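You operate a simulated robot arm through the tools that you are given. There is no shell and no other tool. Be economical: measure what you need, move in short steps, check, and stop when the job is done.

You are at the controls of a simulated robot arm. One attempt, no reset.

JOB
Snap the yellow cap onto the pilot lamp in the socket, test it and put it in the blue tray.
Fine: set the knob to the volts printed on the lamp and let the green bar fill; knob at OFF, then the eject button; the cap stays on.

It is judged by the outcome, as a careful person would: the job done as asked, and still so three seconds after it is handed in. It fails if anything else is knocked over, pushed out of place, dropped, spilled or broken. Lids that push on must go on centred and level and be pressed home; caps that screw on are set level and turned clockwise until they are tight.

ROBOT AND FRAMES
A 7-joint arm with a two-finger parallel gripper, fixed in place. Base frame: the origin is at the foot of the arm, x ahead of it, y to its left, z up; the work surface is at about z = 0. Readings come in m, rad, newtons and seconds.
With the tool pointing down near the work surface it reaches from about 0.22 to 0.58 m from the base axis. Its first joint turns from -1.152 to 1.152 rad. Payload 2.5 kg.
The TCP is the grasp point between the finger pads, 0.023 m short of the fingertips. In the tool frame z runs along the fingers and y along their closing line. Largest opening 0.094 m; finger width 0.038, thickness 0.01; the body of the gripper, 0.054 by 0.096 m, starts 0.039 m behind the TCP.
Orientation is that of the tool frame in the base frame, as [roll, pitch, yaw] about the fixed x, y, z axes, in that order (R = Rz(yaw) Ry(pitch) Rx(roll)). With the fingers straight down and closing along the base's y, the tool's x points along the base's -x, its y along +y and its z along -z.

CONTROLS
- The arm moves only by the tool arm_command. Its argument "targets" is a list of rows, each a list of 3 entries, a list of its own where there are three numbers: the gripper command, from -1 (fully open) to 1 (shut), values between in proportion, then the shift along the tool's x, y, z in m, then the turn, a rotation vector about the tool's x, y, z in rad. In form: [[hand, [tx, ty, tz], [wx, wy, wz]], ...]. A call has 1 to 20 rows; each row shifts and turns the commanded pose from where the row before left it, along the tool's axes as they then stand. Each row takes 0.2 s and may step no farther than 0.05 m and 0.15 rad from the row before; otherwise, or with a gripper value out of range, the whole call is refused. A pose out of reach is approached as far as the arm can. The call stops where the force on the tool passes 40 N (or 10 N more than at its start, if that is more) or the arm is blocked; 0.2 s more then pass. The fingers move at their own pace (about 0.108 m/s each) and stop on an object; they squeeze with about 23 N. The grip force told is the motor's: it shows also when the fingers shut on nothing. Time passes only in rows, and 0.2 s behind the last, so rows that do not move let the fingers close. The reply holds the time, the measured pose of the TCP, the force on the tool along the base axes, the opening and the grip force, in the units named above and with some noise, with the torque about the TCP (base axes, N m) and any sound that the robot's microphone picked up.
- Cameras (640 x 400 px; columns grow to the right, rows downward): "scene" is fixed at [0.0954, -0.412, 0.517]; the picture's right is [0.93, -0.37, 0.00], its down [-0.30, -0.76, -0.57] and it looks along [0.21, 0.53, -0.82] (base axes); focal length 214 px, centre (320, 200). "wrist" rides on the gripper at [0.086, 0.016, -0.074] in the tool frame; the picture's right is [-0.18, 0.98, 0.00], its down [-0.58, -0.11, -0.81] and it looks along [-0.79, -0.15, 0.59] (tool axes); focal length 243 px, centre (320, 200). There is no depth. A picture from a camera that has moved, and an enlarged one, comes with that camera's place and axes in the base frame and with its lens.
- capture(camera): a new picture of that camera. No time passes.
- zoom(camera, box): a new picture of the part [left, top, right, bottom] of that camera's present view, enlarged. No time passes.
- hand_in(): hands the job in; it is judged then, once.

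Go step by step. Nothing tells you positions but the pictures and the camera data: compare them with the known pose of the tool, close in by small moves and look again before you grip or let go. The budget is 120 turns and 64 pictures, counting those below and the enlarged ones. Unless the task says otherwise, let go and move clear before handing in, and close with one line.

The tools are called after "Emit:" as a command line: name --argument value ..., lists and objects as JSON in quotes. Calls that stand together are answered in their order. arm_command: Moves the arm, as the interface text tells. Its arguments: {"type":"object","properties":{"targets":{"type":"array"}},"required":["targets"]} The other tools are called the same way: capture (camera) takes a picture; zoom (camera, box) takes an enlarged picture of a part of a camera's view; hand_in () hands the job in.

At the start:

```text
time_s: 0.0
ee_pos: [0.4485, -0.0782, 0.3174]
tool_rot: [3.141, -0.001, 3.141]
force: [0.3, 0.0, 0.1]
moment: [-0.04, -0.02, 0.02]
grip_width: 0.0939
gripper_force: 0.1
```

scene: 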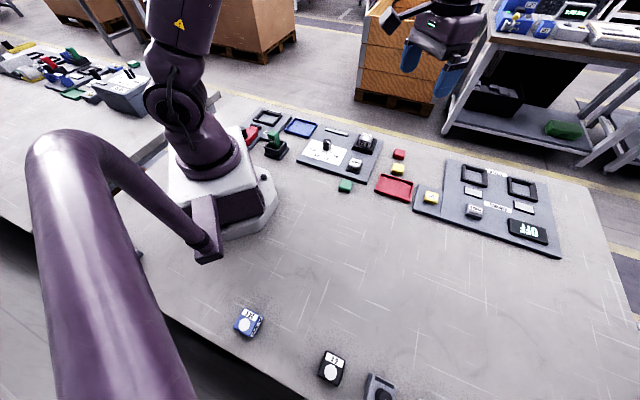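
wrist: 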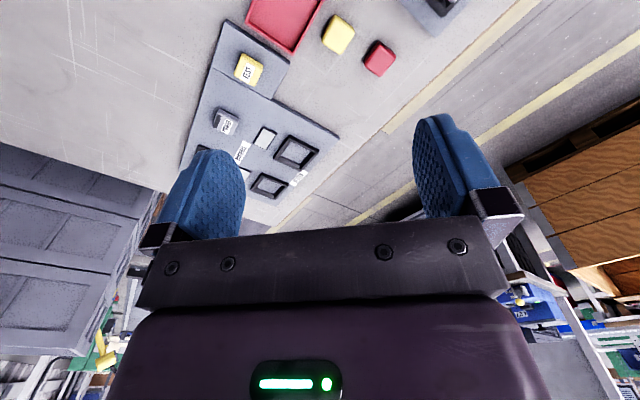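

I see panels with switches, caps and trays on the bench; I will enlarge the areas to identify the socket, lamp, knob and caps.

Emit:
zoom --camera "scene" --box '[230, 90, 420, 210]'

Emit:
zoom --camera "scene" --box '[400, 140, 580, 260]'

Emit:
zoom --camera "scene" --box '[210, 280, 410, 400]'

```text
3.33 times, centred on (325, 150) of scene
camera zoom: at [0.0954, -0.412, 0.517], right [0.93, -0.37, 0.0], down [-0.3, -0.76, -0.57], along [0.21, 0.53, -0.82], focal length 715 px, centre (303, 367)
```

zoom: 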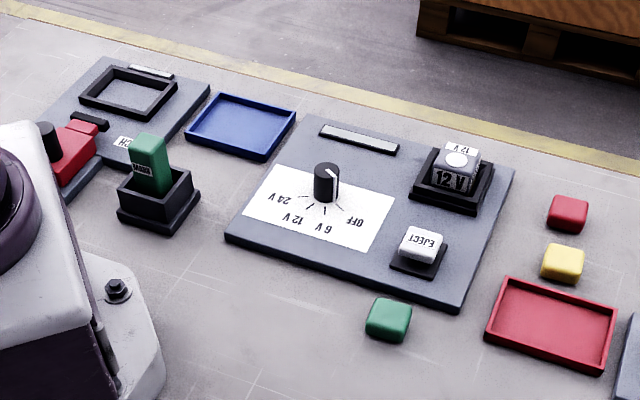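

```text
3.33 times, centred on (490, 200) of scene
camera zoom: at [0.0954, -0.412, 0.517], right [0.93, -0.37, 0.0], down [-0.3, -0.76, -0.57], along [0.21, 0.53, -0.82], focal length 715 px, centre (-247, 200)
```

zoom: 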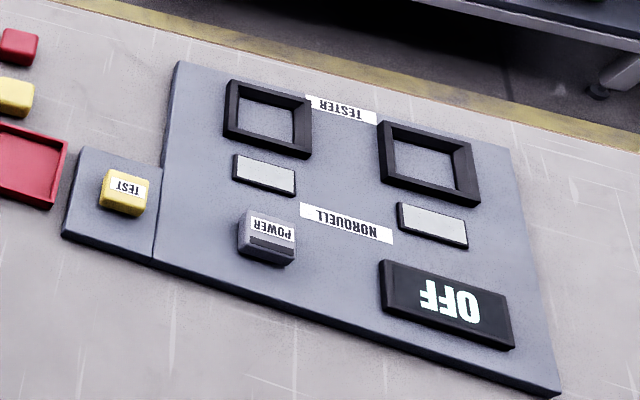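

```text
3.20 times, centred on (310, 340) of scene
camera zoom: at [0.0954, -0.412, 0.517], right [0.93, -0.37, 0.0], down [-0.3, -0.76, -0.57], along [0.21, 0.53, -0.82], focal length 686 px, centre (352, -248)
```

zoom: 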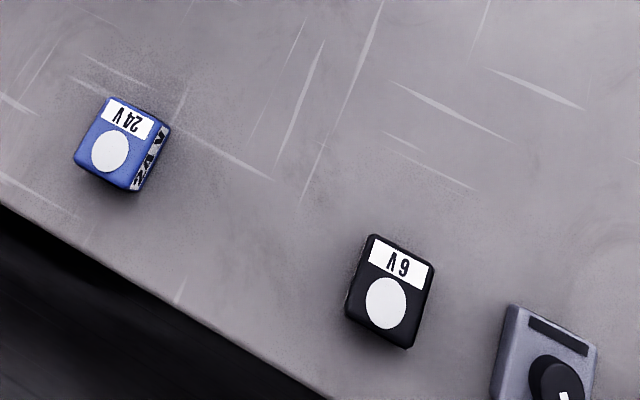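

The lamp (12 V) sits in the panel socket near (0.45, 0.07), the knob is near (0.33, 0.11) and the yellow cap near (0.49, -0.07). I take closer views of the knob, lamp and cap.

Emit:
zoom --camera "scene" --box '[300, 130, 352, 168]'

Emit:
zoom --camera "scene" --box '[344, 126, 412, 178]'

```text
10.53 times, centred on (326, 149) of scene
camera zoom: at [0.0954, -0.412, 0.517], right [0.93, -0.37, 0.0], down [-0.3, -0.76, -0.57], along [0.21, 0.53, -0.82], focal length 2258 px, centre (257, 737)
```

zoom: 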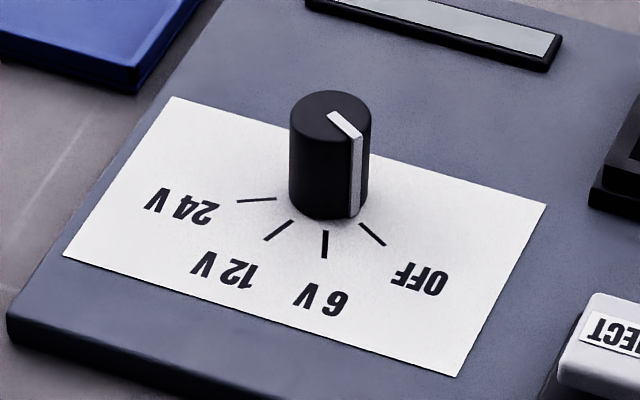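

```text
7.69 times, centred on (378, 152) of scene
camera zoom: at [0.0954, -0.412, 0.517], right [0.93, -0.37, 0.0], down [-0.3, -0.76, -0.57], along [0.21, 0.53, -0.82], focal length 1650 px, centre (-126, 569)
```

zoom: 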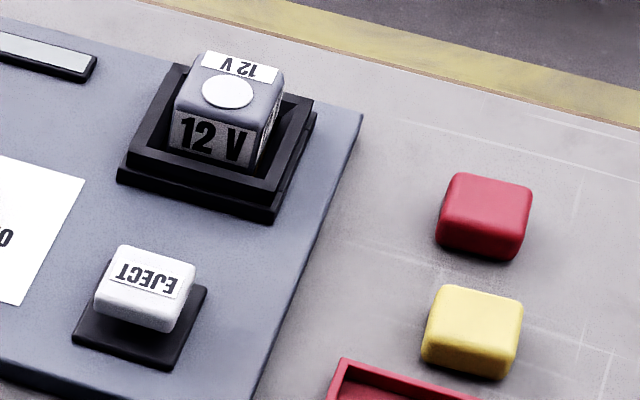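

The knob turns clockwise from OFF through 6 V to 12 V, about 80°, and the panel is turned about 45°. I go above the yellow cap, turning to close along its free sides, and look.

Emit:
arm_command --targets '[[-0.2, [-0.021, 0.004, 0.04], [0, 0, -0.142]], [-0.2, [0, 0, 0.04], [0, 0, -0.142]], [-0.2, [0, 0, 0.04], [0, 0, -0.142]], [-0.2, [0, 0, 0.03], [0, 0, -0.142]], [-0.2, [0, 0, 0], [0, 0, -0.142]], [-0.2, [0, 0, 0], [0, 0, -0.142]], [-0.2, [0, 0, 0], [0, 0, -0.142]]]'

Emit:
capture --camera "wrist"

```text
time_s: 1.6
ee_pos: [0.4708, -0.0737, 0.1663]
tool_rot: [-3.142, -0.001, -2.143]
force: [0.0, -0.8, 0.3]
moment: [-0.01, 0.02, 0.01]
grip_width: 0.0562
gripper_force: 0.0
```

```text
56 pictures are left
camera wrist: at [0.4098, -0.1393, 0.2408], right [-0.73, 0.69, 0.0], down [0.41, 0.43, 0.81], along [0.55, 0.59, -0.59], focal length 243 px, centre (320, 200)
```

wrist: 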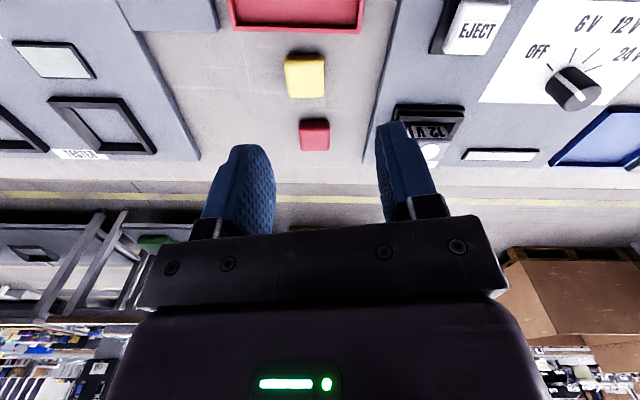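

The cap is aligned well with the fingers, at about (0.492, -0.070). I shift over it, go lower, and look enlarged.

Emit:
arm_command --targets '[[-0.2, [-0.0147, -0.0157, 0.03], [0, 0, 0]], [-0.2, [0, 0, 0.03], [0, 0, 0]], [-0.2, [0, 0, 0], [0, 0, 0]]]'

Emit:
zoom --camera "wrist" --box '[200, 20, 440, 170]'

```text
time_s: 2.4
ee_pos: [0.4931, -0.0728, 0.1087]
tool_rot: [-3.141, 0.001, -2.148]
force: [0.3, 0.0, 0.3]
moment: [-0.01, 0.02, 0.01]
grip_width: 0.0563
gripper_force: 0.0
```

```text
2.67 times, centred on (320, 95) of wrist
camera zoom: at [0.431, -0.1365, 0.1831], right [-0.72, 0.69, 0.0], down [0.41, 0.43, 0.81], along [0.56, 0.58, -0.59], focal length 647 px, centre (320, 480)
```

zoom: 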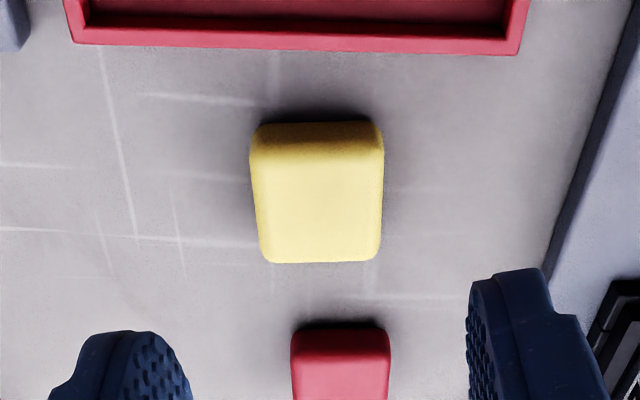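

The cap's edges lie at about 137°, so I turn 10° more and centre over it at about (0.498, -0.067), then check lower.

Emit:
arm_command --targets '[[-0.2, [0, 0, 0], [0, 0, 0.09]], [-0.2, [0, 0, 0], [0, 0, 0.09]], [-0.2, [-0.0078, 0.0005, 0.02], [0, 0, 0]], [-0.2, [0, 0, 0.02], [0, 0, 0]], [-0.2, [0, 0, 0], [0, 0, 0]]]'

Emit:
capture --camera "wrist"

Emit:
zoom --camera "scene" --box '[360, 110, 450, 190]'

```text
time_s: 3.6
ee_pos: [0.4957, -0.0628, 0.0681]
tool_rot: [3.141, 0.0, -2.327]
force: [1.0, 0.7, -0.6]
moment: [0.0, -0.03, -0.02]
grip_width: 0.0562
gripper_force: 0.1
```

```text
54 pictures are left
camera wrist: at [0.4245, -0.1173, 0.1423], right [-0.59, 0.81, 0.0], down [0.48, 0.35, 0.81], along [0.65, 0.47, -0.59], focal length 243 px, centre (320, 200)
```

wrist: 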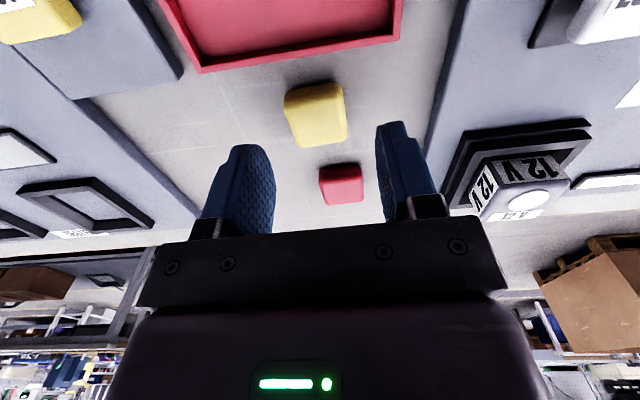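

```text
5.00 times, centred on (405, 150) of scene
camera zoom: at [0.0954, -0.412, 0.517], right [0.93, -0.37, 0.0], down [-0.3, -0.76, -0.57], along [0.21, 0.53, -0.82], focal length 1072 px, centre (-105, 450)
```

zoom: 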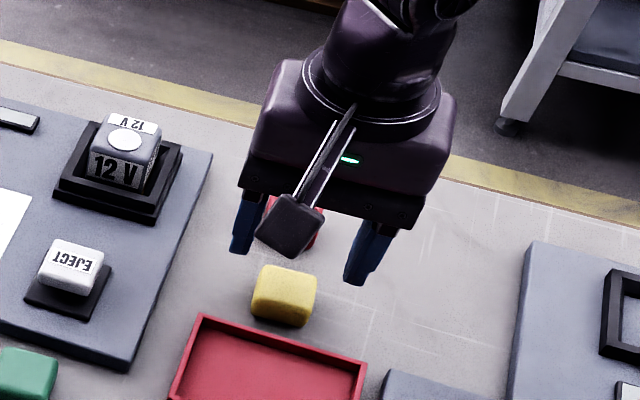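

The cap sits about 4 mm and 2 mm off the tool centre; I correct, go down to grip height and close.

Emit:
arm_command --targets '[[-0.2, [-0.004, -0.002, 0.015], [0, 0, -0.04]], [-0.2, [0, 0, 0.015], [0, 0, 0]], [-0.2, [0, 0, 0.01], [0, 0, 0]], [-0.2, [0, 0, 0], [0, 0, 0]]]'

Emit:
zoom --camera "wrist" --box '[200, 80, 440, 230]'

Emit:
zoom --camera "scene" --box '[360, 120, 450, 200]'

```text
time_s: 4.6
ee_pos: [0.4987, -0.0615, 0.0276]
tool_rot: [-3.14, 0.0, -2.287]
force: [-0.3, 0.0, 0.2]
moment: [-0.01, -0.01, 0.0]
grip_width: 0.0562
gripper_force: 0.0
```

```text
2.67 times, centred on (320, 155) of wrist
camera zoom: at [0.4302, -0.1182, 0.1015], right [-0.62, 0.78, 0.0], down [0.46, 0.37, 0.81], along [0.63, 0.5, -0.59], focal length 647 px, centre (320, 320)
```

zoom: 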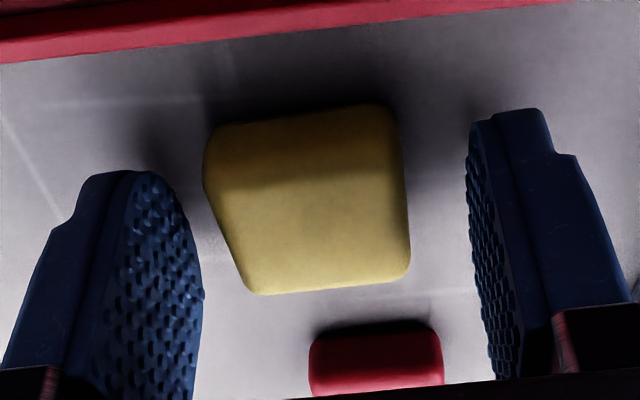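

```text
5.00 times, centred on (405, 160) of scene
camera zoom: at [0.0954, -0.412, 0.517], right [0.93, -0.37, 0.0], down [-0.3, -0.76, -0.57], along [0.21, 0.53, -0.82], focal length 1072 px, centre (-105, 400)
```

zoom: 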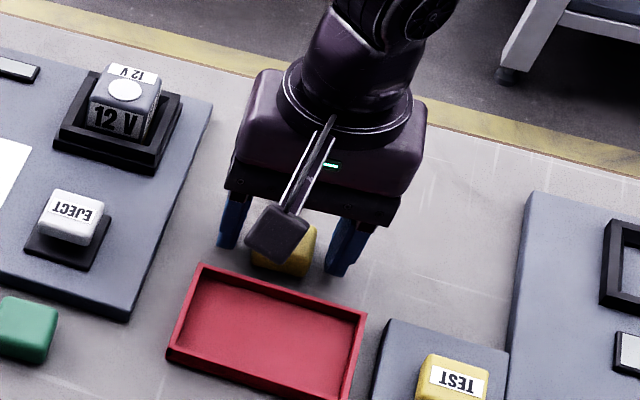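

The cap is centred between the fingers within about 1 mm. I close on it.

Emit:
arm_command --targets '[[1, [-0.001, -0.001, 0], [0, 0, 0]], [1, [0, 0, 0], [0, 0, 0]], [1, [0, 0, 0], [0, 0, 0]]]'

```text
time_s: 5.4
ee_pos: [0.5019, -0.062, 0.0282]
tool_rot: [-3.141, -0.002, -2.285]
force: [0.2, -0.3, -0.7]
moment: [0.0, -0.02, 0.0]
grip_width: 0.0342
gripper_force: 23.5
```

The cap is held (34 mm wide). I lift it and check the hold.

Emit:
arm_command --targets '[[1, [0, 0, -0.03], [0, 0, 0]], [1, [0, 0, -0.04], [0, 0, 0]], [1, [0, 0, -0.04], [0, 0, 0]], [1, [0, 0, 0], [0, 0, 0]]]'

Emit:
capture --camera "wrist"

Emit:
zoom --camera "wrist" --box '[200, 80, 440, 230]'

```text
time_s: 6.4
ee_pos: [0.5004, -0.0618, 0.1342]
tool_rot: [-3.141, 0.0, -2.286]
force: [0.2, -0.6, -0.7]
moment: [-0.02, 0.01, 0.0]
grip_width: 0.0346
gripper_force: 23.3
```

```text
50 pictures are left
camera wrist: at [0.4315, -0.1168, 0.2089], right [-0.62, 0.78, 0.0], down [0.46, 0.37, 0.81], along [0.63, 0.5, -0.59], focal length 243 px, centre (320, 200)
```

wrist: 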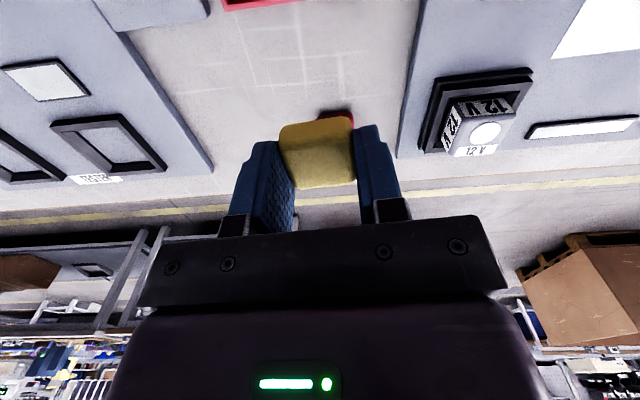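

```text
2.67 times, centred on (320, 155) of wrist
camera zoom: at [0.4315, -0.1168, 0.2089], right [-0.62, 0.78, 0.0], down [0.46, 0.37, 0.81], along [0.63, 0.5, -0.59], focal length 647 px, centre (320, 320)
```

zoom: 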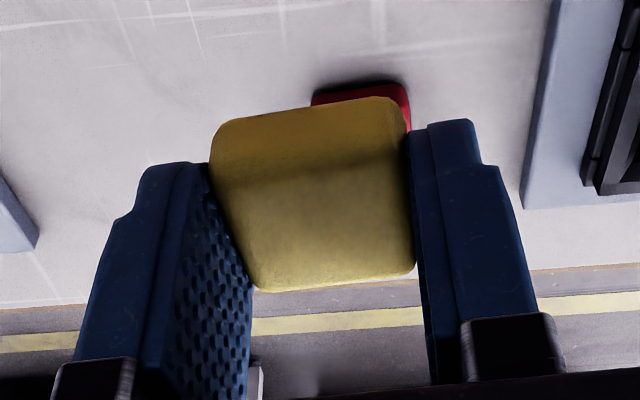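

The cap is held square and level. I carry it above the socket, staying high, to line it up with the lamp.

Emit:
arm_command --targets '[[1, [-0.0187, 0.0405, 0], [0, 0, 0]], [1, [-0.0187, 0.0405, 0], [0, 0, 0]], [1, [-0.0187, 0.0405, 0], [0, 0, 0]], [1, [0, 0, 0], [0, 0, 0]], [1, [0, 0, 0], [0, 0, 0]]]'

Emit:
capture --camera "wrist"

Emit:
zoom --camera "wrist" --box '[230, 20, 410, 140]'

Emit:
zoom --camera "scene" --box '[335, 80, 425, 180]'

```text
time_s: 7.6
ee_pos: [0.4466, 0.0597, 0.1357]
tool_rot: [-3.141, 0.001, -2.288]
force: [-0.2, -0.1, -0.3]
moment: [-0.01, 0.0, 0.01]
grip_width: 0.0344
gripper_force: 23.2
```

```text
48 pictures are left
camera wrist: at [0.3775, 0.0043, 0.2093], right [-0.62, 0.78, 0.0], down [0.46, 0.37, 0.81], along [0.63, 0.5, -0.59], focal length 243 px, centre (320, 200)
```

wrist: 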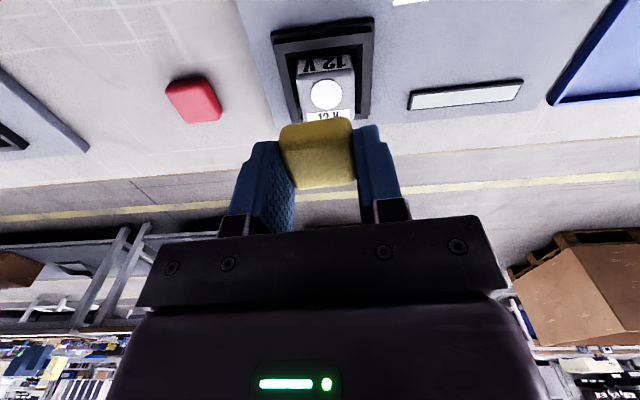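

```text
3.33 times, centred on (320, 80) of wrist
camera zoom: at [0.3775, 0.0043, 0.2093], right [-0.62, 0.78, 0.0], down [0.46, 0.37, 0.81], along [0.63, 0.5, -0.59], focal length 809 px, centre (320, 600)
```

zoom: 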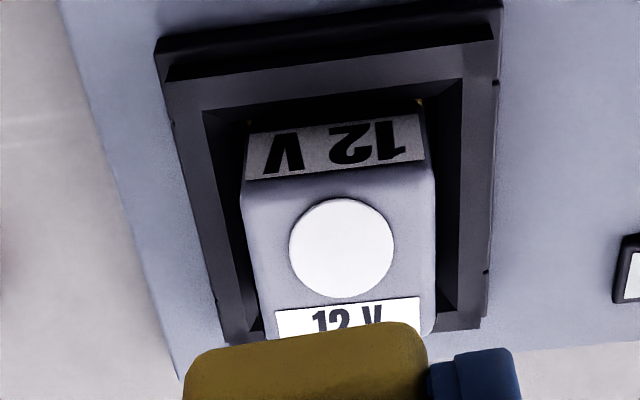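

```text
4.00 times, centred on (380, 130) of scene
camera zoom: at [0.0954, -0.412, 0.517], right [0.93, -0.37, 0.0], down [-0.3, -0.76, -0.57], along [0.21, 0.53, -0.82], focal length 858 px, centre (80, 480)
```

zoom: 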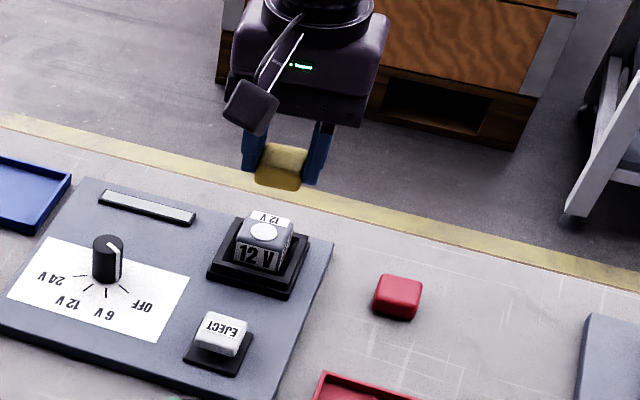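

The lamp lies slightly off from under the cap. I back off a little to see the whole lamp top before lining up.

Emit:
arm_command --targets '[[1, [0.04, 0, 0.02], [0, 0, 0]], [1, [0, 0, 0], [0, 0, 0]], [1, [0, 0, 0], [0, 0, 0]]]'

Emit:
capture --camera "wrist"

Emit:
zoom --camera "wrist" --box '[265, 60, 395, 150]'

Emit:
zoom --camera "scene" --box '[350, 125, 390, 155]'

```text
time_s: 8.4
ee_pos: [0.419, 0.0281, 0.1186]
tool_rot: [3.141, 0.001, -2.288]
force: [-0.7, 0.4, 0.4]
moment: [0.01, 0.0, 0.0]
grip_width: 0.0344
gripper_force: 22.7
```

```text
45 pictures are left
camera wrist: at [0.3501, -0.0272, 0.1918], right [-0.62, 0.78, 0.0], down [0.46, 0.37, 0.81], along [0.63, 0.5, -0.59], focal length 243 px, centre (320, 200)
```

wrist: 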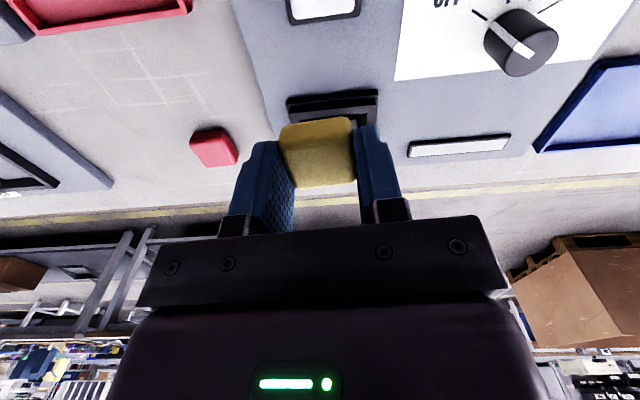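

```text
4.44 times, centred on (330, 105) of wrist
camera zoom: at [0.3501, -0.0272, 0.1918], right [-0.62, 0.78, 0.0], down [0.46, 0.37, 0.81], along [0.63, 0.5, -0.59], focal length 1078 px, centre (276, 622)
```

zoom: 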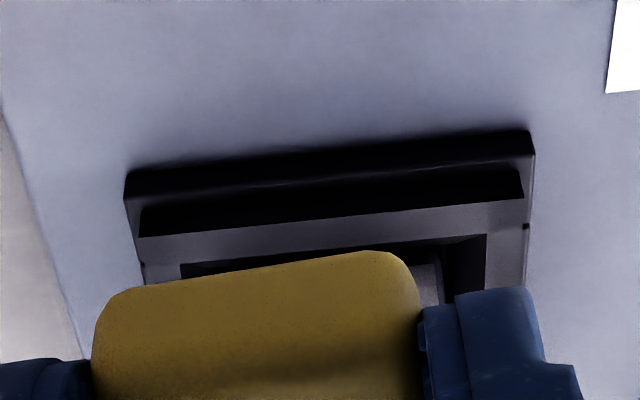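

```text
13.33 times, centred on (370, 140) of scene
camera zoom: at [0.0954, -0.412, 0.517], right [0.93, -0.37, 0.0], down [-0.3, -0.76, -0.57], along [0.21, 0.53, -0.82], focal length 2860 px, centre (-347, 1000)
```

zoom: 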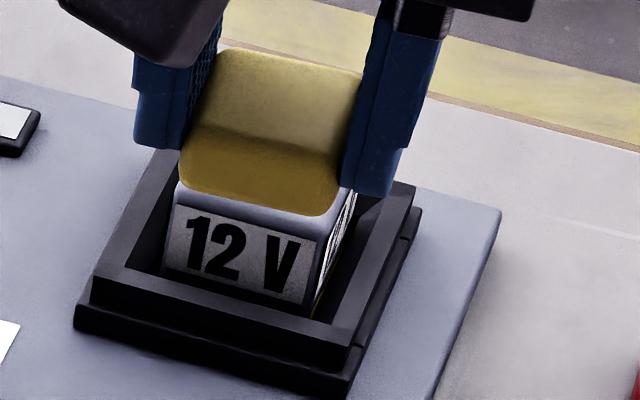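

I moved the wrong way for the view; I go forward instead so the lamp clears the cap in the picture.

Emit:
arm_command --targets '[[1, [-0.04, 0, -0.02], [0, 0, 0]], [1, [-0.025, 0.0, 0], [0, 0, 0]], [1, [0, 0, 0], [0, 0, 0]], [1, [0, 0, 0], [0, 0, 0]]]'

Emit:
zoom --camera "wrist" --box '[240, 0, 410, 130]'

Emit:
zoom --camera "scene" --box '[350, 125, 390, 155]'

```text
time_s: 9.4
ee_pos: [0.463, 0.0765, 0.1403]
tool_rot: [3.14, 0.0, -2.288]
force: [0.2, -1.0, 0.0]
moment: [0.02, 0.01, -0.01]
grip_width: 0.0344
gripper_force: 23.1
```

```text
3.08 times, centred on (325, 65) of wrist
camera zoom: at [0.3938, 0.0213, 0.2138], right [-0.62, 0.78, 0.0], down [0.46, 0.37, 0.81], along [0.63, 0.5, -0.59], focal length 746 px, centre (305, 615)
```

zoom: 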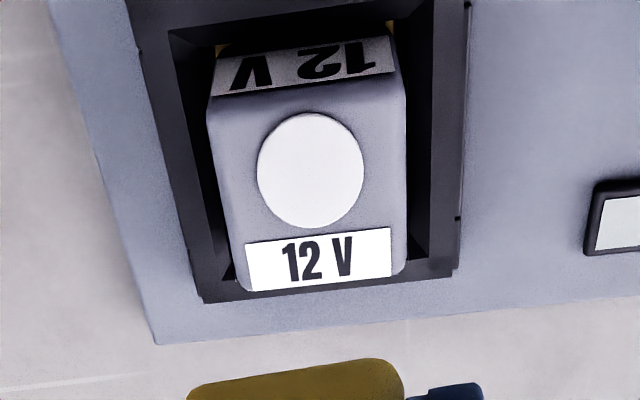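

```text
13.33 times, centred on (370, 140) of scene
camera zoom: at [0.0954, -0.412, 0.517], right [0.93, -0.37, 0.0], down [-0.3, -0.76, -0.57], along [0.21, 0.53, -0.82], focal length 2860 px, centre (-347, 1000)
```

zoom: 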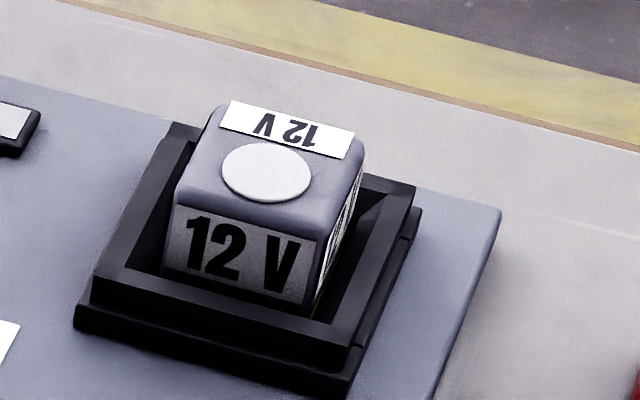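

Lamp top is about 35 mm square, edges at 135°, roughly the cap's size. I move over its centre, turn 4° to match, and lower to about 15 mm above it for a check.

Emit:
arm_command --targets '[[1, [0.0185, 0.005, 0], [0, 0, 0]], [1, [0, 0, 0.0], [0, 0, 0.07]], [1, [0, 0, 0.015], [0, 0, 0]], [1, [0, 0, 0.015], [0, 0, 0]], [1, [0, 0, 0.005], [0, 0, 0]], [1, [0, 0, 0], [0, 0, 0]]]'

Emit:
zoom --camera "wrist" --box '[230, 50, 410, 200]'

Emit:
zoom --camera "scene" --box '[345, 115, 395, 155]'

```text
time_s: 10.8
ee_pos: [0.4478, 0.0682, 0.1038]
tool_rot: [-3.142, 0.0, -2.36]
force: [0.3, 0.8, 0.1]
moment: [0.0, -0.01, -0.01]
grip_width: 0.0343
gripper_force: 23.1
```

```text
2.67 times, centred on (320, 125) of wrist
camera zoom: at [0.3747, 0.0169, 0.1791], right [-0.56, 0.83, 0.0], down [0.49, 0.33, 0.81], along [0.67, 0.45, -0.59], focal length 647 px, centre (320, 400)
```

zoom: 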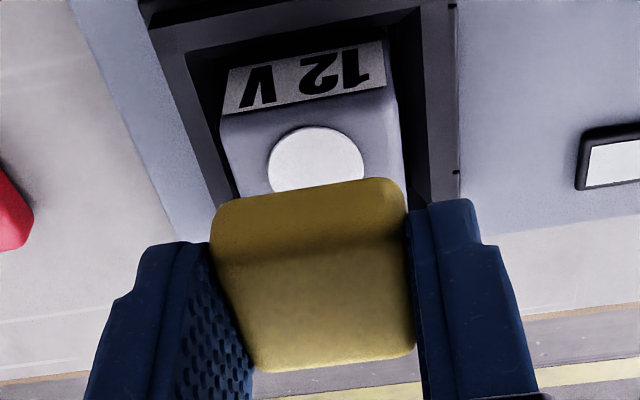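

```text
10.00 times, centred on (370, 135) of scene
camera zoom: at [0.0954, -0.412, 0.517], right [0.93, -0.37, 0.0], down [-0.3, -0.76, -0.57], along [0.21, 0.53, -0.82], focal length 2145 px, centre (-180, 850)
```

zoom: 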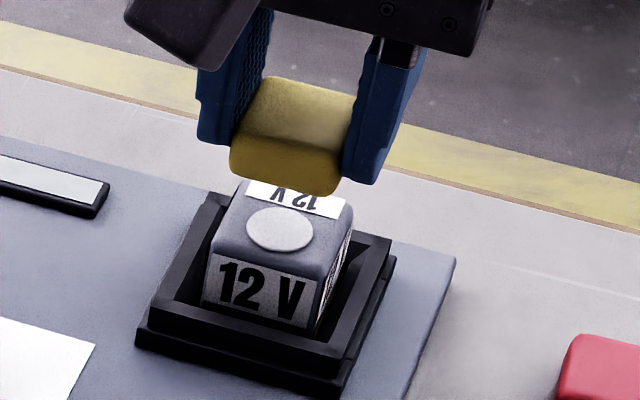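

Comparing views puts the lamp top near z = 0.05 and its centre about 3 mm further along. I correct and lower to just above contact, then check.

Emit:
arm_command --targets '[[1, [-0.003, 0, 0.007], [0, 0, 0]], [1, [0, 0, 0.007], [0, 0, 0]], [1, [0, 0, 0], [0, 0, 0]]]'

Emit:
zoom --camera "wrist" --box '[230, 60, 410, 200]'

Emit:
zoom --camera "scene" --box '[345, 120, 395, 160]'

```text
time_s: 11.6
ee_pos: [0.4506, 0.0699, 0.0904]
tool_rot: [3.141, 0.001, -2.358]
force: [0.1, -0.3, 0.4]
moment: [-0.02, -0.02, 0.03]
grip_width: 0.0342
gripper_force: 23.6
```

```text
2.86 times, centred on (320, 130) of wrist
camera zoom: at [0.3772, 0.0194, 0.1646], right [-0.56, 0.83, 0.0], down [0.49, 0.33, 0.81], along [0.67, 0.45, -0.59], focal length 693 px, centre (320, 400)
```

zoom: 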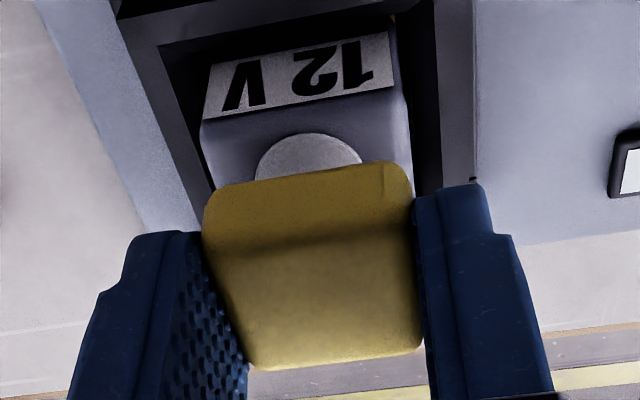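

```text
10.00 times, centred on (370, 140) of scene
camera zoom: at [0.0954, -0.412, 0.517], right [0.93, -0.37, 0.0], down [-0.3, -0.76, -0.57], along [0.21, 0.53, -0.82], focal length 2145 px, centre (-180, 800)
```

zoom: 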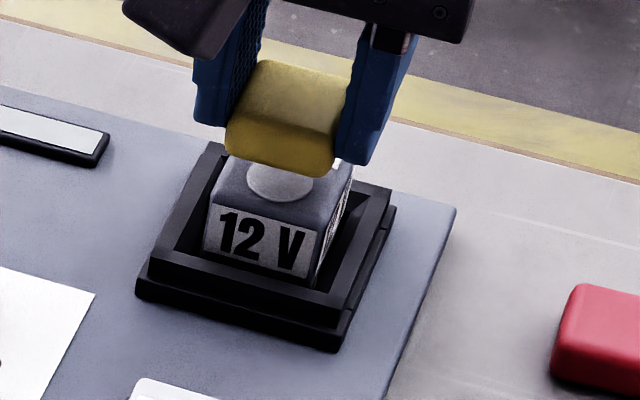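

Laterally it lines up. I lower in small steps until I feel contact, to fix the lamp's height.

Emit:
arm_command --targets '[[1, [0, 0, 0.003], [0, 0, 0]], [1, [0, 0, 0.003], [0, 0, 0]], [1, [0, 0, 0.002], [0, 0, 0]], [1, [0, 0, 0], [0, 0, 0]]]'

Emit:
zoom --camera "scene" --box '[345, 120, 395, 160]'

```text
time_s: 12.6
ee_pos: [0.4504, 0.0695, 0.0819]
tool_rot: [-3.141, 0.001, -2.357]
force: [-0.9, 0.1, -0.4]
moment: [0.0, 0.0, -0.03]
grip_width: 0.0344
gripper_force: 22.6
```

```text
10.00 times, centred on (370, 140) of scene
camera zoom: at [0.0954, -0.412, 0.517], right [0.93, -0.37, 0.0], down [-0.3, -0.76, -0.57], along [0.21, 0.53, -0.82], focal length 2145 px, centre (-180, 800)
```

zoom: 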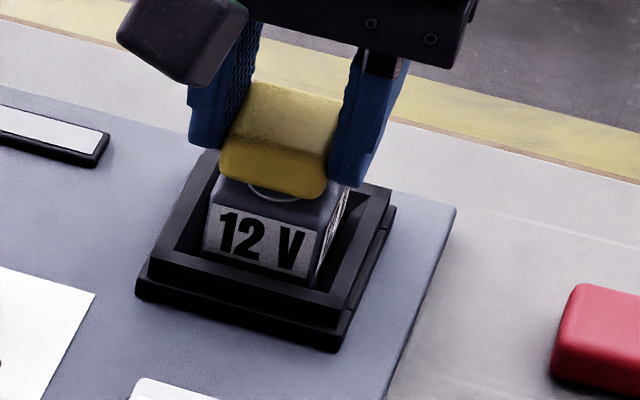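

No contact yet; I keep lowering.

Emit:
arm_command --targets '[[1, [0, 0, 0.002], [0, 0, 0]], [1, [0, 0, 0.002], [0, 0, 0]], [1, [0, 0, 0.002], [0, 0, 0]], [1, [0, 0, 0], [0, 0, 0]]]'

Emit:
zoom --camera "scene" --box '[350, 125, 390, 155]'

Emit:
zoom --camera "wrist" --box '[230, 60, 410, 200]'

```text
time_s: 13.6
ee_pos: [0.4498, 0.0681, 0.0762]
tool_rot: [-3.139, 0.002, -2.357]
force: [-4.0, 1.1, 16.8]
moment: [0.06, 0.13, 0.0]
grip_width: 0.0343
gripper_force: 23.5
```

```text
13.33 times, centred on (370, 140) of scene
camera zoom: at [0.0954, -0.412, 0.517], right [0.93, -0.37, 0.0], down [-0.3, -0.76, -0.57], along [0.21, 0.53, -0.82], focal length 2860 px, centre (-347, 1000)
```

zoom: 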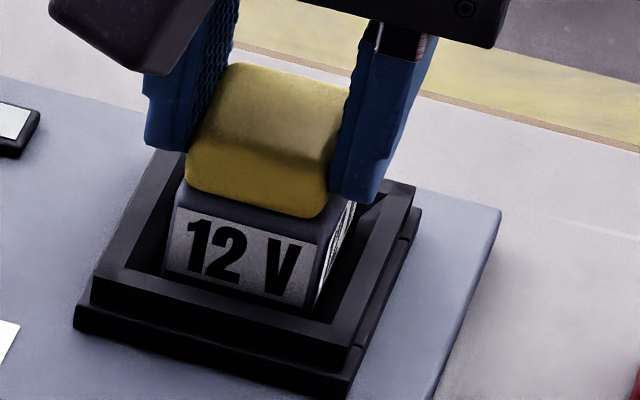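

```text
2.86 times, centred on (320, 130) of wrist
camera zoom: at [0.3772, 0.0189, 0.1501], right [-0.56, 0.83, 0.0], down [0.49, 0.33, 0.81], along [0.67, 0.46, -0.59], focal length 693 px, centre (320, 400)
```

zoom: 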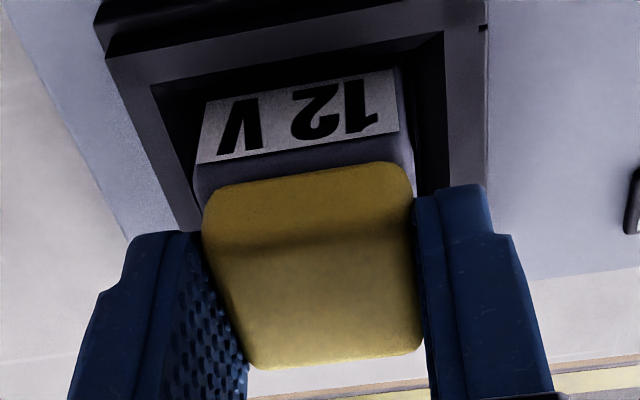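

Contact is level at TCP z ≈ 0.075, with the cap centred on the lamp top. I press it home in small steps.

Emit:
arm_command --targets '[[1, [0, 0, 0.001], [0, 0, 0]], [1, [0, 0, 0.001], [0, 0, 0]], [1, [0, 0, 0.001], [0, 0, 0]], [1, [0, 0, 0.001], [0, 0, 0]]]'

Emit:
zoom --camera "scene" --box '[350, 125, 390, 155]'

```text
time_s: 14.6
ee_pos: [0.4509, 0.0693, 0.0727]
tool_rot: [-3.14, 0.004, -2.358]
force: [4.3, -0.2, 25.2]
moment: [0.04, -0.15, -0.02]
grip_width: 0.0346
gripper_force: 22.7
```

```text
13.33 times, centred on (370, 140) of scene
camera zoom: at [0.0953, -0.412, 0.517], right [0.93, -0.37, 0.0], down [-0.3, -0.76, -0.57], along [0.21, 0.53, -0.82], focal length 2860 px, centre (-347, 1000)
```

zoom: 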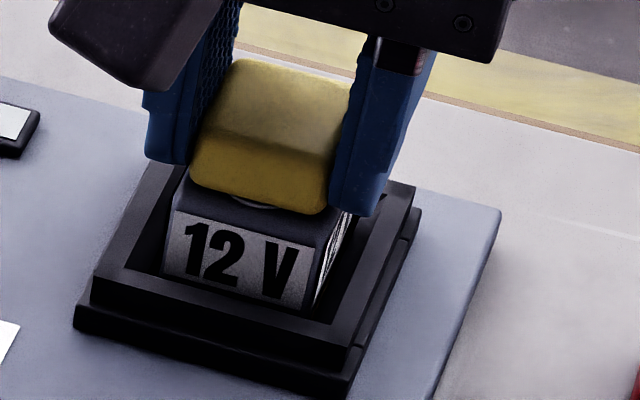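

The cap seems to have shifted or tilted slightly rather than snapped. I look closely before pressing more.

Emit:
zoom --camera "wrist" --box '[260, 90, 380, 190]'

Emit:
zoom --camera "scene" --box '[358, 128, 382, 146]'

```text
4.00 times, centred on (320, 140) of wrist
camera zoom: at [0.3775, 0.0188, 0.1462], right [-0.56, 0.83, 0.0], down [0.49, 0.33, 0.81], along [0.67, 0.45, -0.59], focal length 970 px, centre (320, 440)
```

zoom: 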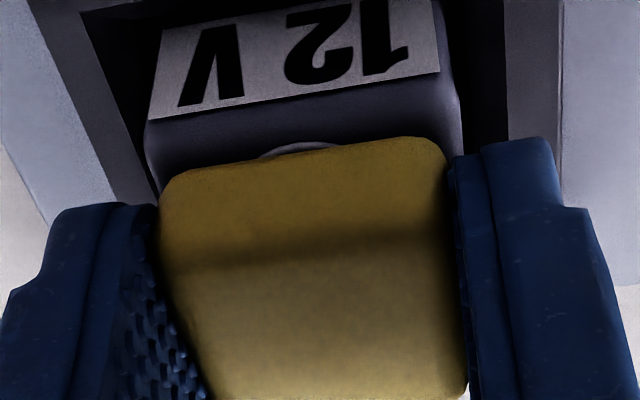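

```text
16.00 times, centred on (370, 137) of scene
camera zoom: at [0.0953, -0.412, 0.517], right [0.93, -0.37, 0.0], down [-0.3, -0.76, -0.57], along [0.21, 0.53, -0.82], focal length 3432 px, centre (-480, 1208)
```

zoom: 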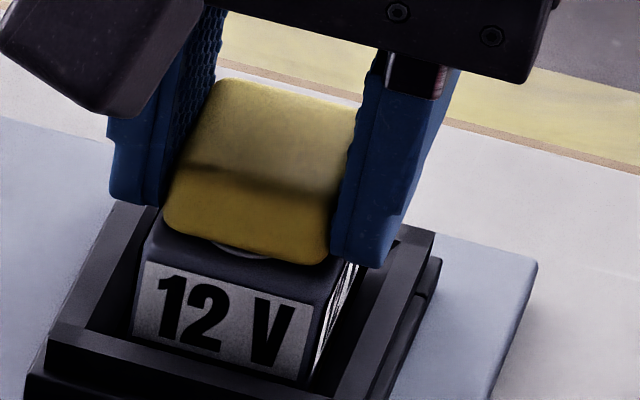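

It is centred but the fingers slid on the cap at 25 N without a snap. I ease off, let go of the cap so it rests on the lamp, rise and check its centring before pressing from above with closed fingers.

Emit:
arm_command --targets '[[1, [0, 0, -0.002], [0, 0, 0]], [1, [0, 0, 0], [0, 0, 0]], [0.0, [0, 0, 0], [0, 0, 0]], [0.0, [0, 0, 0], [0, 0, 0]], [0.0, [0, 0, -0.02], [0, 0, 0]], [0.0, [0, 0, -0.04], [0, 0, 0]], [0.0, [-0.02, 0, -0.02], [0, 0, 0]], [0, [0, 0, 0], [0, 0, 0]]]'

Emit:
zoom --camera "wrist" --box '[240, 0, 410, 130]'

Emit:
zoom --camera "scene" --box '[354, 128, 386, 152]'

```text
time_s: 16.4
ee_pos: [0.4633, 0.0833, 0.155]
tool_rot: [-3.141, 0.001, -2.359]
force: [-0.2, -0.1, 0.0]
moment: [-0.02, 0.02, -0.02]
grip_width: 0.0471
gripper_force: 0.1
```

```text
3.08 times, centred on (325, 65) of wrist
camera zoom: at [0.3899, 0.0335, 0.2282], right [-0.56, 0.83, 0.0], down [0.49, 0.33, 0.81], along [0.67, 0.45, -0.59], focal length 746 px, centre (305, 615)
```

zoom: 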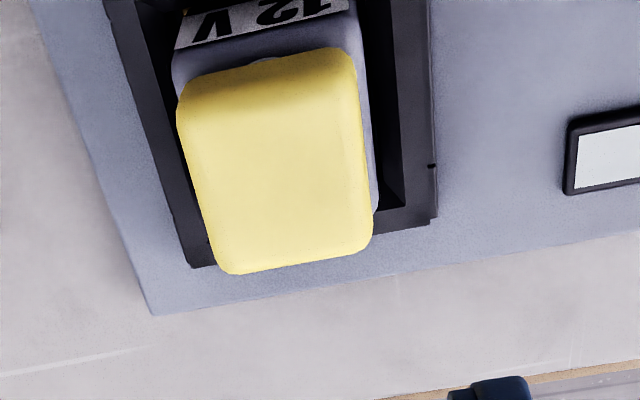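

```text
16.00 times, centred on (370, 140) of scene
camera zoom: at [0.0954, -0.412, 0.517], right [0.93, -0.37, 0.0], down [-0.3, -0.76, -0.57], along [0.21, 0.53, -0.82], focal length 3432 px, centre (-480, 1160)
```

zoom: 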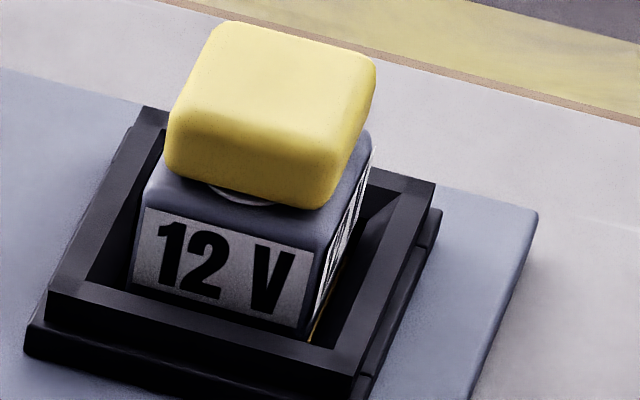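

The cap rests level and centred within about 1–2 mm on the lamp but is not snapped yet. I close the fingers and press from above on its centre.

Emit:
arm_command --targets '[[1, [0.0172, -0.001, 0], [0, 0, 0]], [1, [0, 0, 0.02], [0, 0, 0]], [1, [0, 0, 0.02], [0, 0, 0]], [1, [0, 0, 0.012], [0, 0, 0]], [1, [0, 0, 0.004], [0, 0, 0]], [1, [0, 0, 0.002], [0, 0, 0]], [1, [0, 0, 0], [0, 0, 0]]]'

Emit:
zoom --camera "scene" --box '[350, 115, 390, 155]'

```text
time_s: 18.0
ee_pos: [0.4516, 0.0706, 0.0946]
tool_rot: [-3.141, 0.0, -2.358]
force: [0.9, -0.3, -0.6]
moment: [0.0, 0.01, -0.04]
grip_width: 0.0
gripper_force: 22.8
```

```text
10.00 times, centred on (370, 135) of scene
camera zoom: at [0.0954, -0.412, 0.517], right [0.93, -0.37, 0.0], down [-0.3, -0.76, -0.57], along [0.21, 0.53, -0.82], focal length 2145 px, centre (-180, 850)
```

zoom: 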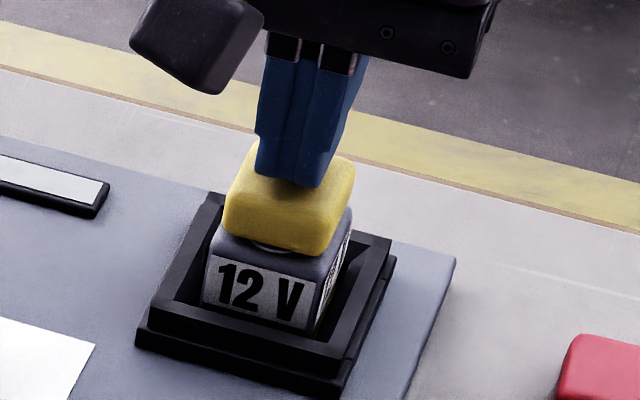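

The closed fingers are centred just above the cap; I press down gently.

Emit:
arm_command --targets '[[1, [0, 0, 0.002], [0, 0, 0]], [1, [0, 0, 0.001], [0, 0, 0]], [1, [0, 0, 0.001], [0, 0, 0]], [1, [0, 0, 0.001], [0, 0, 0]], [1, [0, 0, 0.001], [0, 0, 0]], [1, [0, 0, 0.001], [0, 0, 0]], [1, [0, 0, 0.001], [0, 0, 0]], [1, [0, 0, 0.001], [0, 0, 0]], [1, [0, 0, 0.001], [0, 0, 0]], [1, [0, 0, 0.001], [0, 0, 0]]]'

Emit:
zoom --camera "scene" --box '[350, 120, 390, 150]'

```text
time_s: 19.8
ee_pos: [0.4544, 0.072, 0.0909]
tool_rot: [-3.137, 0.006, -2.355]
force: [-4.3, -1.9, 19.0]
moment: [-0.06, 0.19, 0.02]
grip_width: 0.0
gripper_force: 23.6
stopped in row 9: the force on the tool passed its limit at 41 N (the readings are from after the stop); the commanded pose is now the measured one
```

```text
13.33 times, centred on (370, 135) of scene
camera zoom: at [0.0954, -0.412, 0.517], right [0.93, -0.37, 0.0], down [-0.3, -0.76, -0.57], along [0.21, 0.53, -0.82], focal length 2860 px, centre (-347, 1067)
```

zoom: 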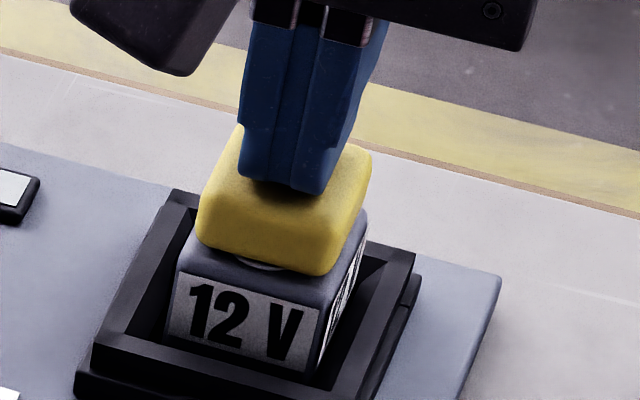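

41 N without a click: the cap is riding on the white disc, so the disc is most likely the stud it must be centred on. I rise and look.

Emit:
arm_command --targets '[[1, [0, 0, -0.03], [0, 0, 0]], [1, [0, 0, -0.032], [0, 0, 0]], [0, [-0.016, 0, 0], [0, 0, 0]], [0, [0, 0, 0], [0, 0, 0]]]'

Emit:
zoom --camera "wrist" --box '[240, 0, 410, 130]'

Emit:
zoom --camera "scene" --box '[354, 128, 386, 152]'

```text
time_s: 20.8
ee_pos: [0.467, 0.0814, 0.1524]
tool_rot: [-3.141, 0.004, -2.356]
force: [-0.2, -0.3, 0.5]
moment: [0.0, -0.05, 0.0]
grip_width: 0.0469
gripper_force: 0.1
```

```text
3.08 times, centred on (325, 65) of wrist
camera zoom: at [0.3925, 0.0315, 0.2255], right [-0.56, 0.83, 0.0], down [0.48, 0.33, 0.81], along [0.67, 0.46, -0.59], focal length 746 px, centre (305, 615)
```

zoom: 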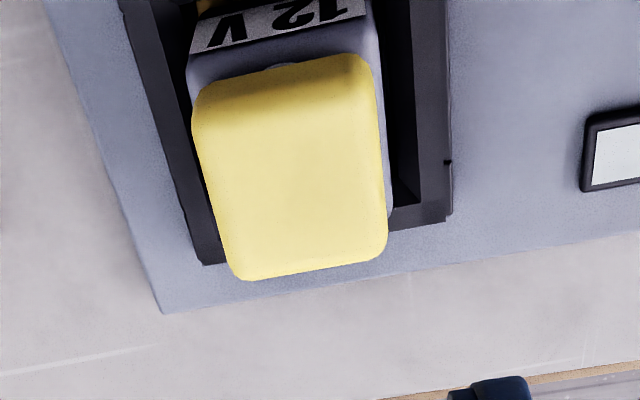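

```text
16.00 times, centred on (370, 140) of scene
camera zoom: at [0.0954, -0.412, 0.517], right [0.93, -0.37, 0.0], down [-0.3, -0.76, -0.57], along [0.21, 0.53, -0.82], focal length 3432 px, centre (-480, 1160)
```

zoom: 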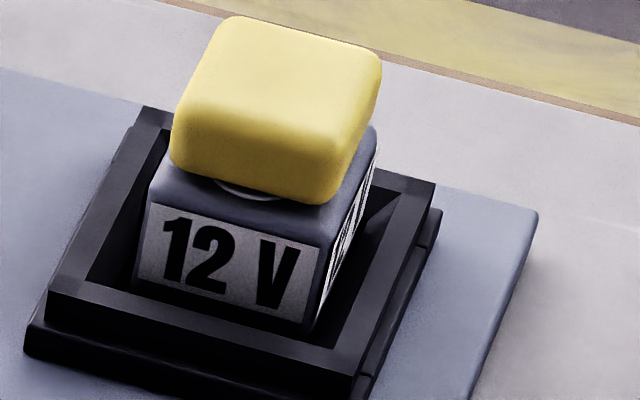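

Both views show the cap sits about 3 mm too far back on the lamp (its sides are right). I regrip it, lift slightly, shift it 3 mm forward towards the front label, and set it down again.

Emit:
arm_command --targets '[[-0.1, [0.0165, 0.0013, 0], [0, 0, 0]], [-0.1, [0, 0, 0.03], [0, 0, 0]], [-0.1, [0, 0, 0.03], [0, 0, 0]], [-0.1, [0, 0, 0.0145], [0, 0, 0]], [-0.1, [0, 0, 0], [0, 0, 0]]]'

Emit:
zoom --camera "scene" --box '[350, 120, 390, 150]'

```text
time_s: 22.0
ee_pos: [0.4541, 0.0723, 0.0754]
tool_rot: [-3.138, 0.003, -2.356]
force: [0.1, 0.4, -0.6]
moment: [0.03, 0.01, 0.01]
grip_width: 0.0516
gripper_force: 0.0
```

```text
13.33 times, centred on (370, 135) of scene
camera zoom: at [0.0954, -0.412, 0.517], right [0.93, -0.37, 0.0], down [-0.3, -0.76, -0.57], along [0.21, 0.53, -0.82], focal length 2860 px, centre (-347, 1067)
```

zoom: 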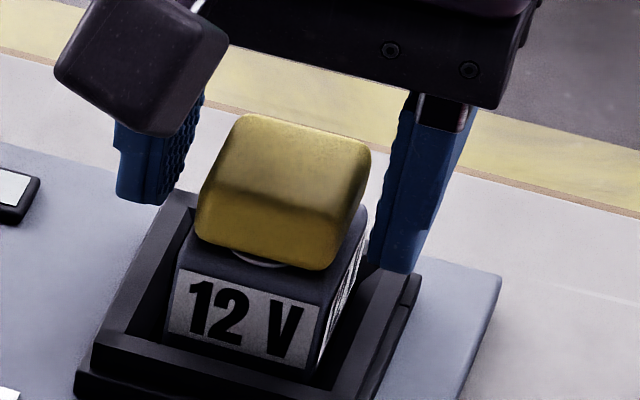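

Emit:
arm_command --targets '[[-0.1, [0, 0, -0.002], [0, 0, 0]], [1, [0, 0, 0], [0, 0, 0]], [1, [0, 0, 0], [0, 0, 0]], [1, [0, 0, -0.003], [0, 0, 0]], [1, [0.003, 0, 0], [0, 0, 0]], [1, [0, 0, 0.0025], [0, 0, 0]], [1, [0, 0, 0], [0, 0, 0]]]'

Emit:
zoom --camera "scene" --box '[354, 125, 386, 149]'

Emit:
zoom --camera "wrist" --box '[260, 90, 380, 190]'

```text
time_s: 23.6
ee_pos: [0.4511, 0.0696, 0.0779]
tool_rot: [-3.138, 0.004, -2.356]
force: [-0.7, 0.1, -0.4]
moment: [0.01, 0.0, 0.0]
grip_width: 0.0346
gripper_force: 23.0
```

```text
16.00 times, centred on (370, 137) of scene
camera zoom: at [0.0954, -0.412, 0.517], right [0.93, -0.37, 0.0], down [-0.3, -0.76, -0.57], along [0.21, 0.53, -0.82], focal length 3432 px, centre (-480, 1208)
```

zoom: 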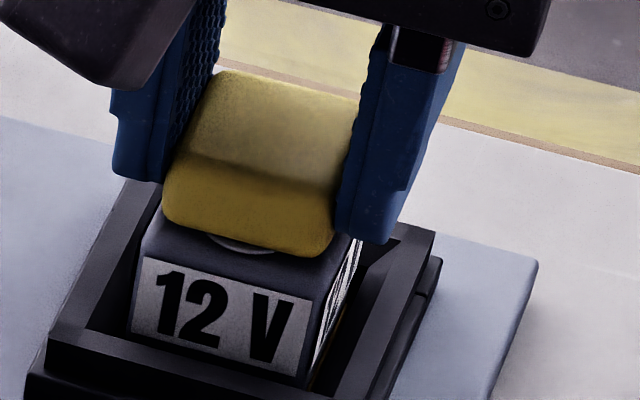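

```text
4.00 times, centred on (320, 140) of wrist
camera zoom: at [0.3779, 0.0195, 0.1512], right [-0.56, 0.83, 0.0], down [0.48, 0.33, 0.81], along [0.67, 0.46, -0.59], focal length 970 px, centre (320, 440)
```

zoom: 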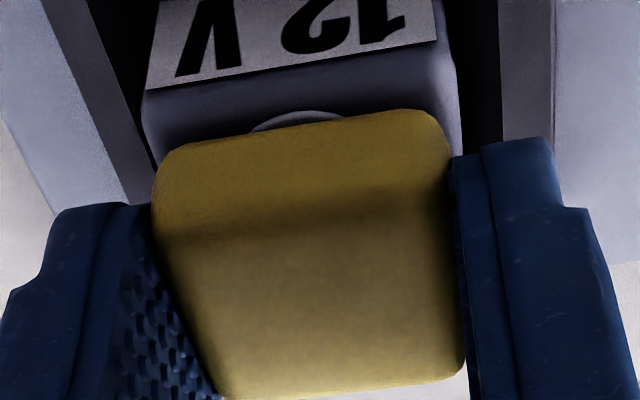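

The lamp sprang back with it, so the cap still sits about 3 mm too far back. I lift a touch, shift 2.8 mm more and look.

Emit:
arm_command --targets '[[1, [0.0028, 0, -0.001], [0, 0, 0]], [1, [0, 0, 0], [0, 0, 0]], [1, [0, 0, 0.002], [0, 0, 0]], [1, [0, 0, 0.001], [0, 0, 0]], [1, [0, 0, 0], [0, 0, 0]]]'

Emit:
zoom --camera "scene" --box '[354, 125, 386, 149]'

Emit:
zoom --camera "wrist" --box '[260, 90, 380, 190]'

```text
time_s: 24.8
ee_pos: [0.4499, 0.0679, 0.0777]
tool_rot: [-3.136, 0.009, -2.357]
force: [7.9, 6.3, 12.5]
moment: [0.22, -0.24, -0.01]
grip_width: 0.0344
gripper_force: 22.8
```

```text
16.00 times, centred on (370, 137) of scene
camera zoom: at [0.0954, -0.412, 0.517], right [0.93, -0.37, 0.0], down [-0.3, -0.76, -0.57], along [0.21, 0.53, -0.82], focal length 3432 px, centre (-480, 1208)
```

zoom: 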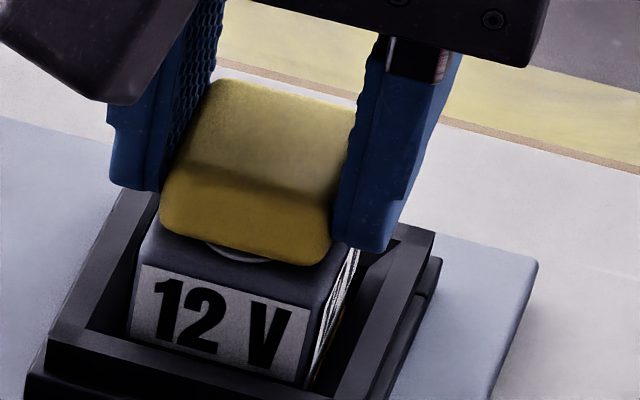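

```text
4.00 times, centred on (320, 140) of wrist
camera zoom: at [0.3761, 0.0178, 0.15], right [-0.56, 0.83, 0.0], down [0.48, 0.33, 0.81], along [0.67, 0.46, -0.58], focal length 970 px, centre (320, 440)
```

zoom: 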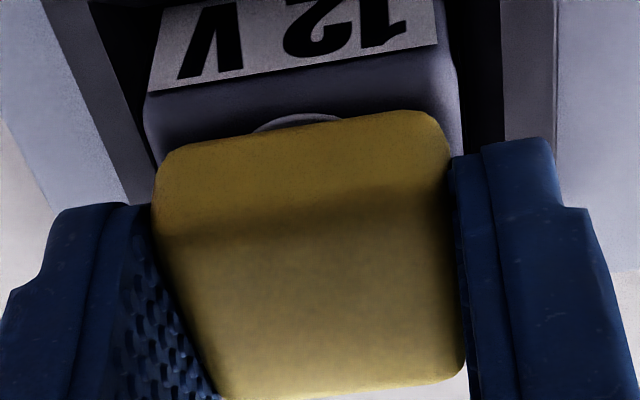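

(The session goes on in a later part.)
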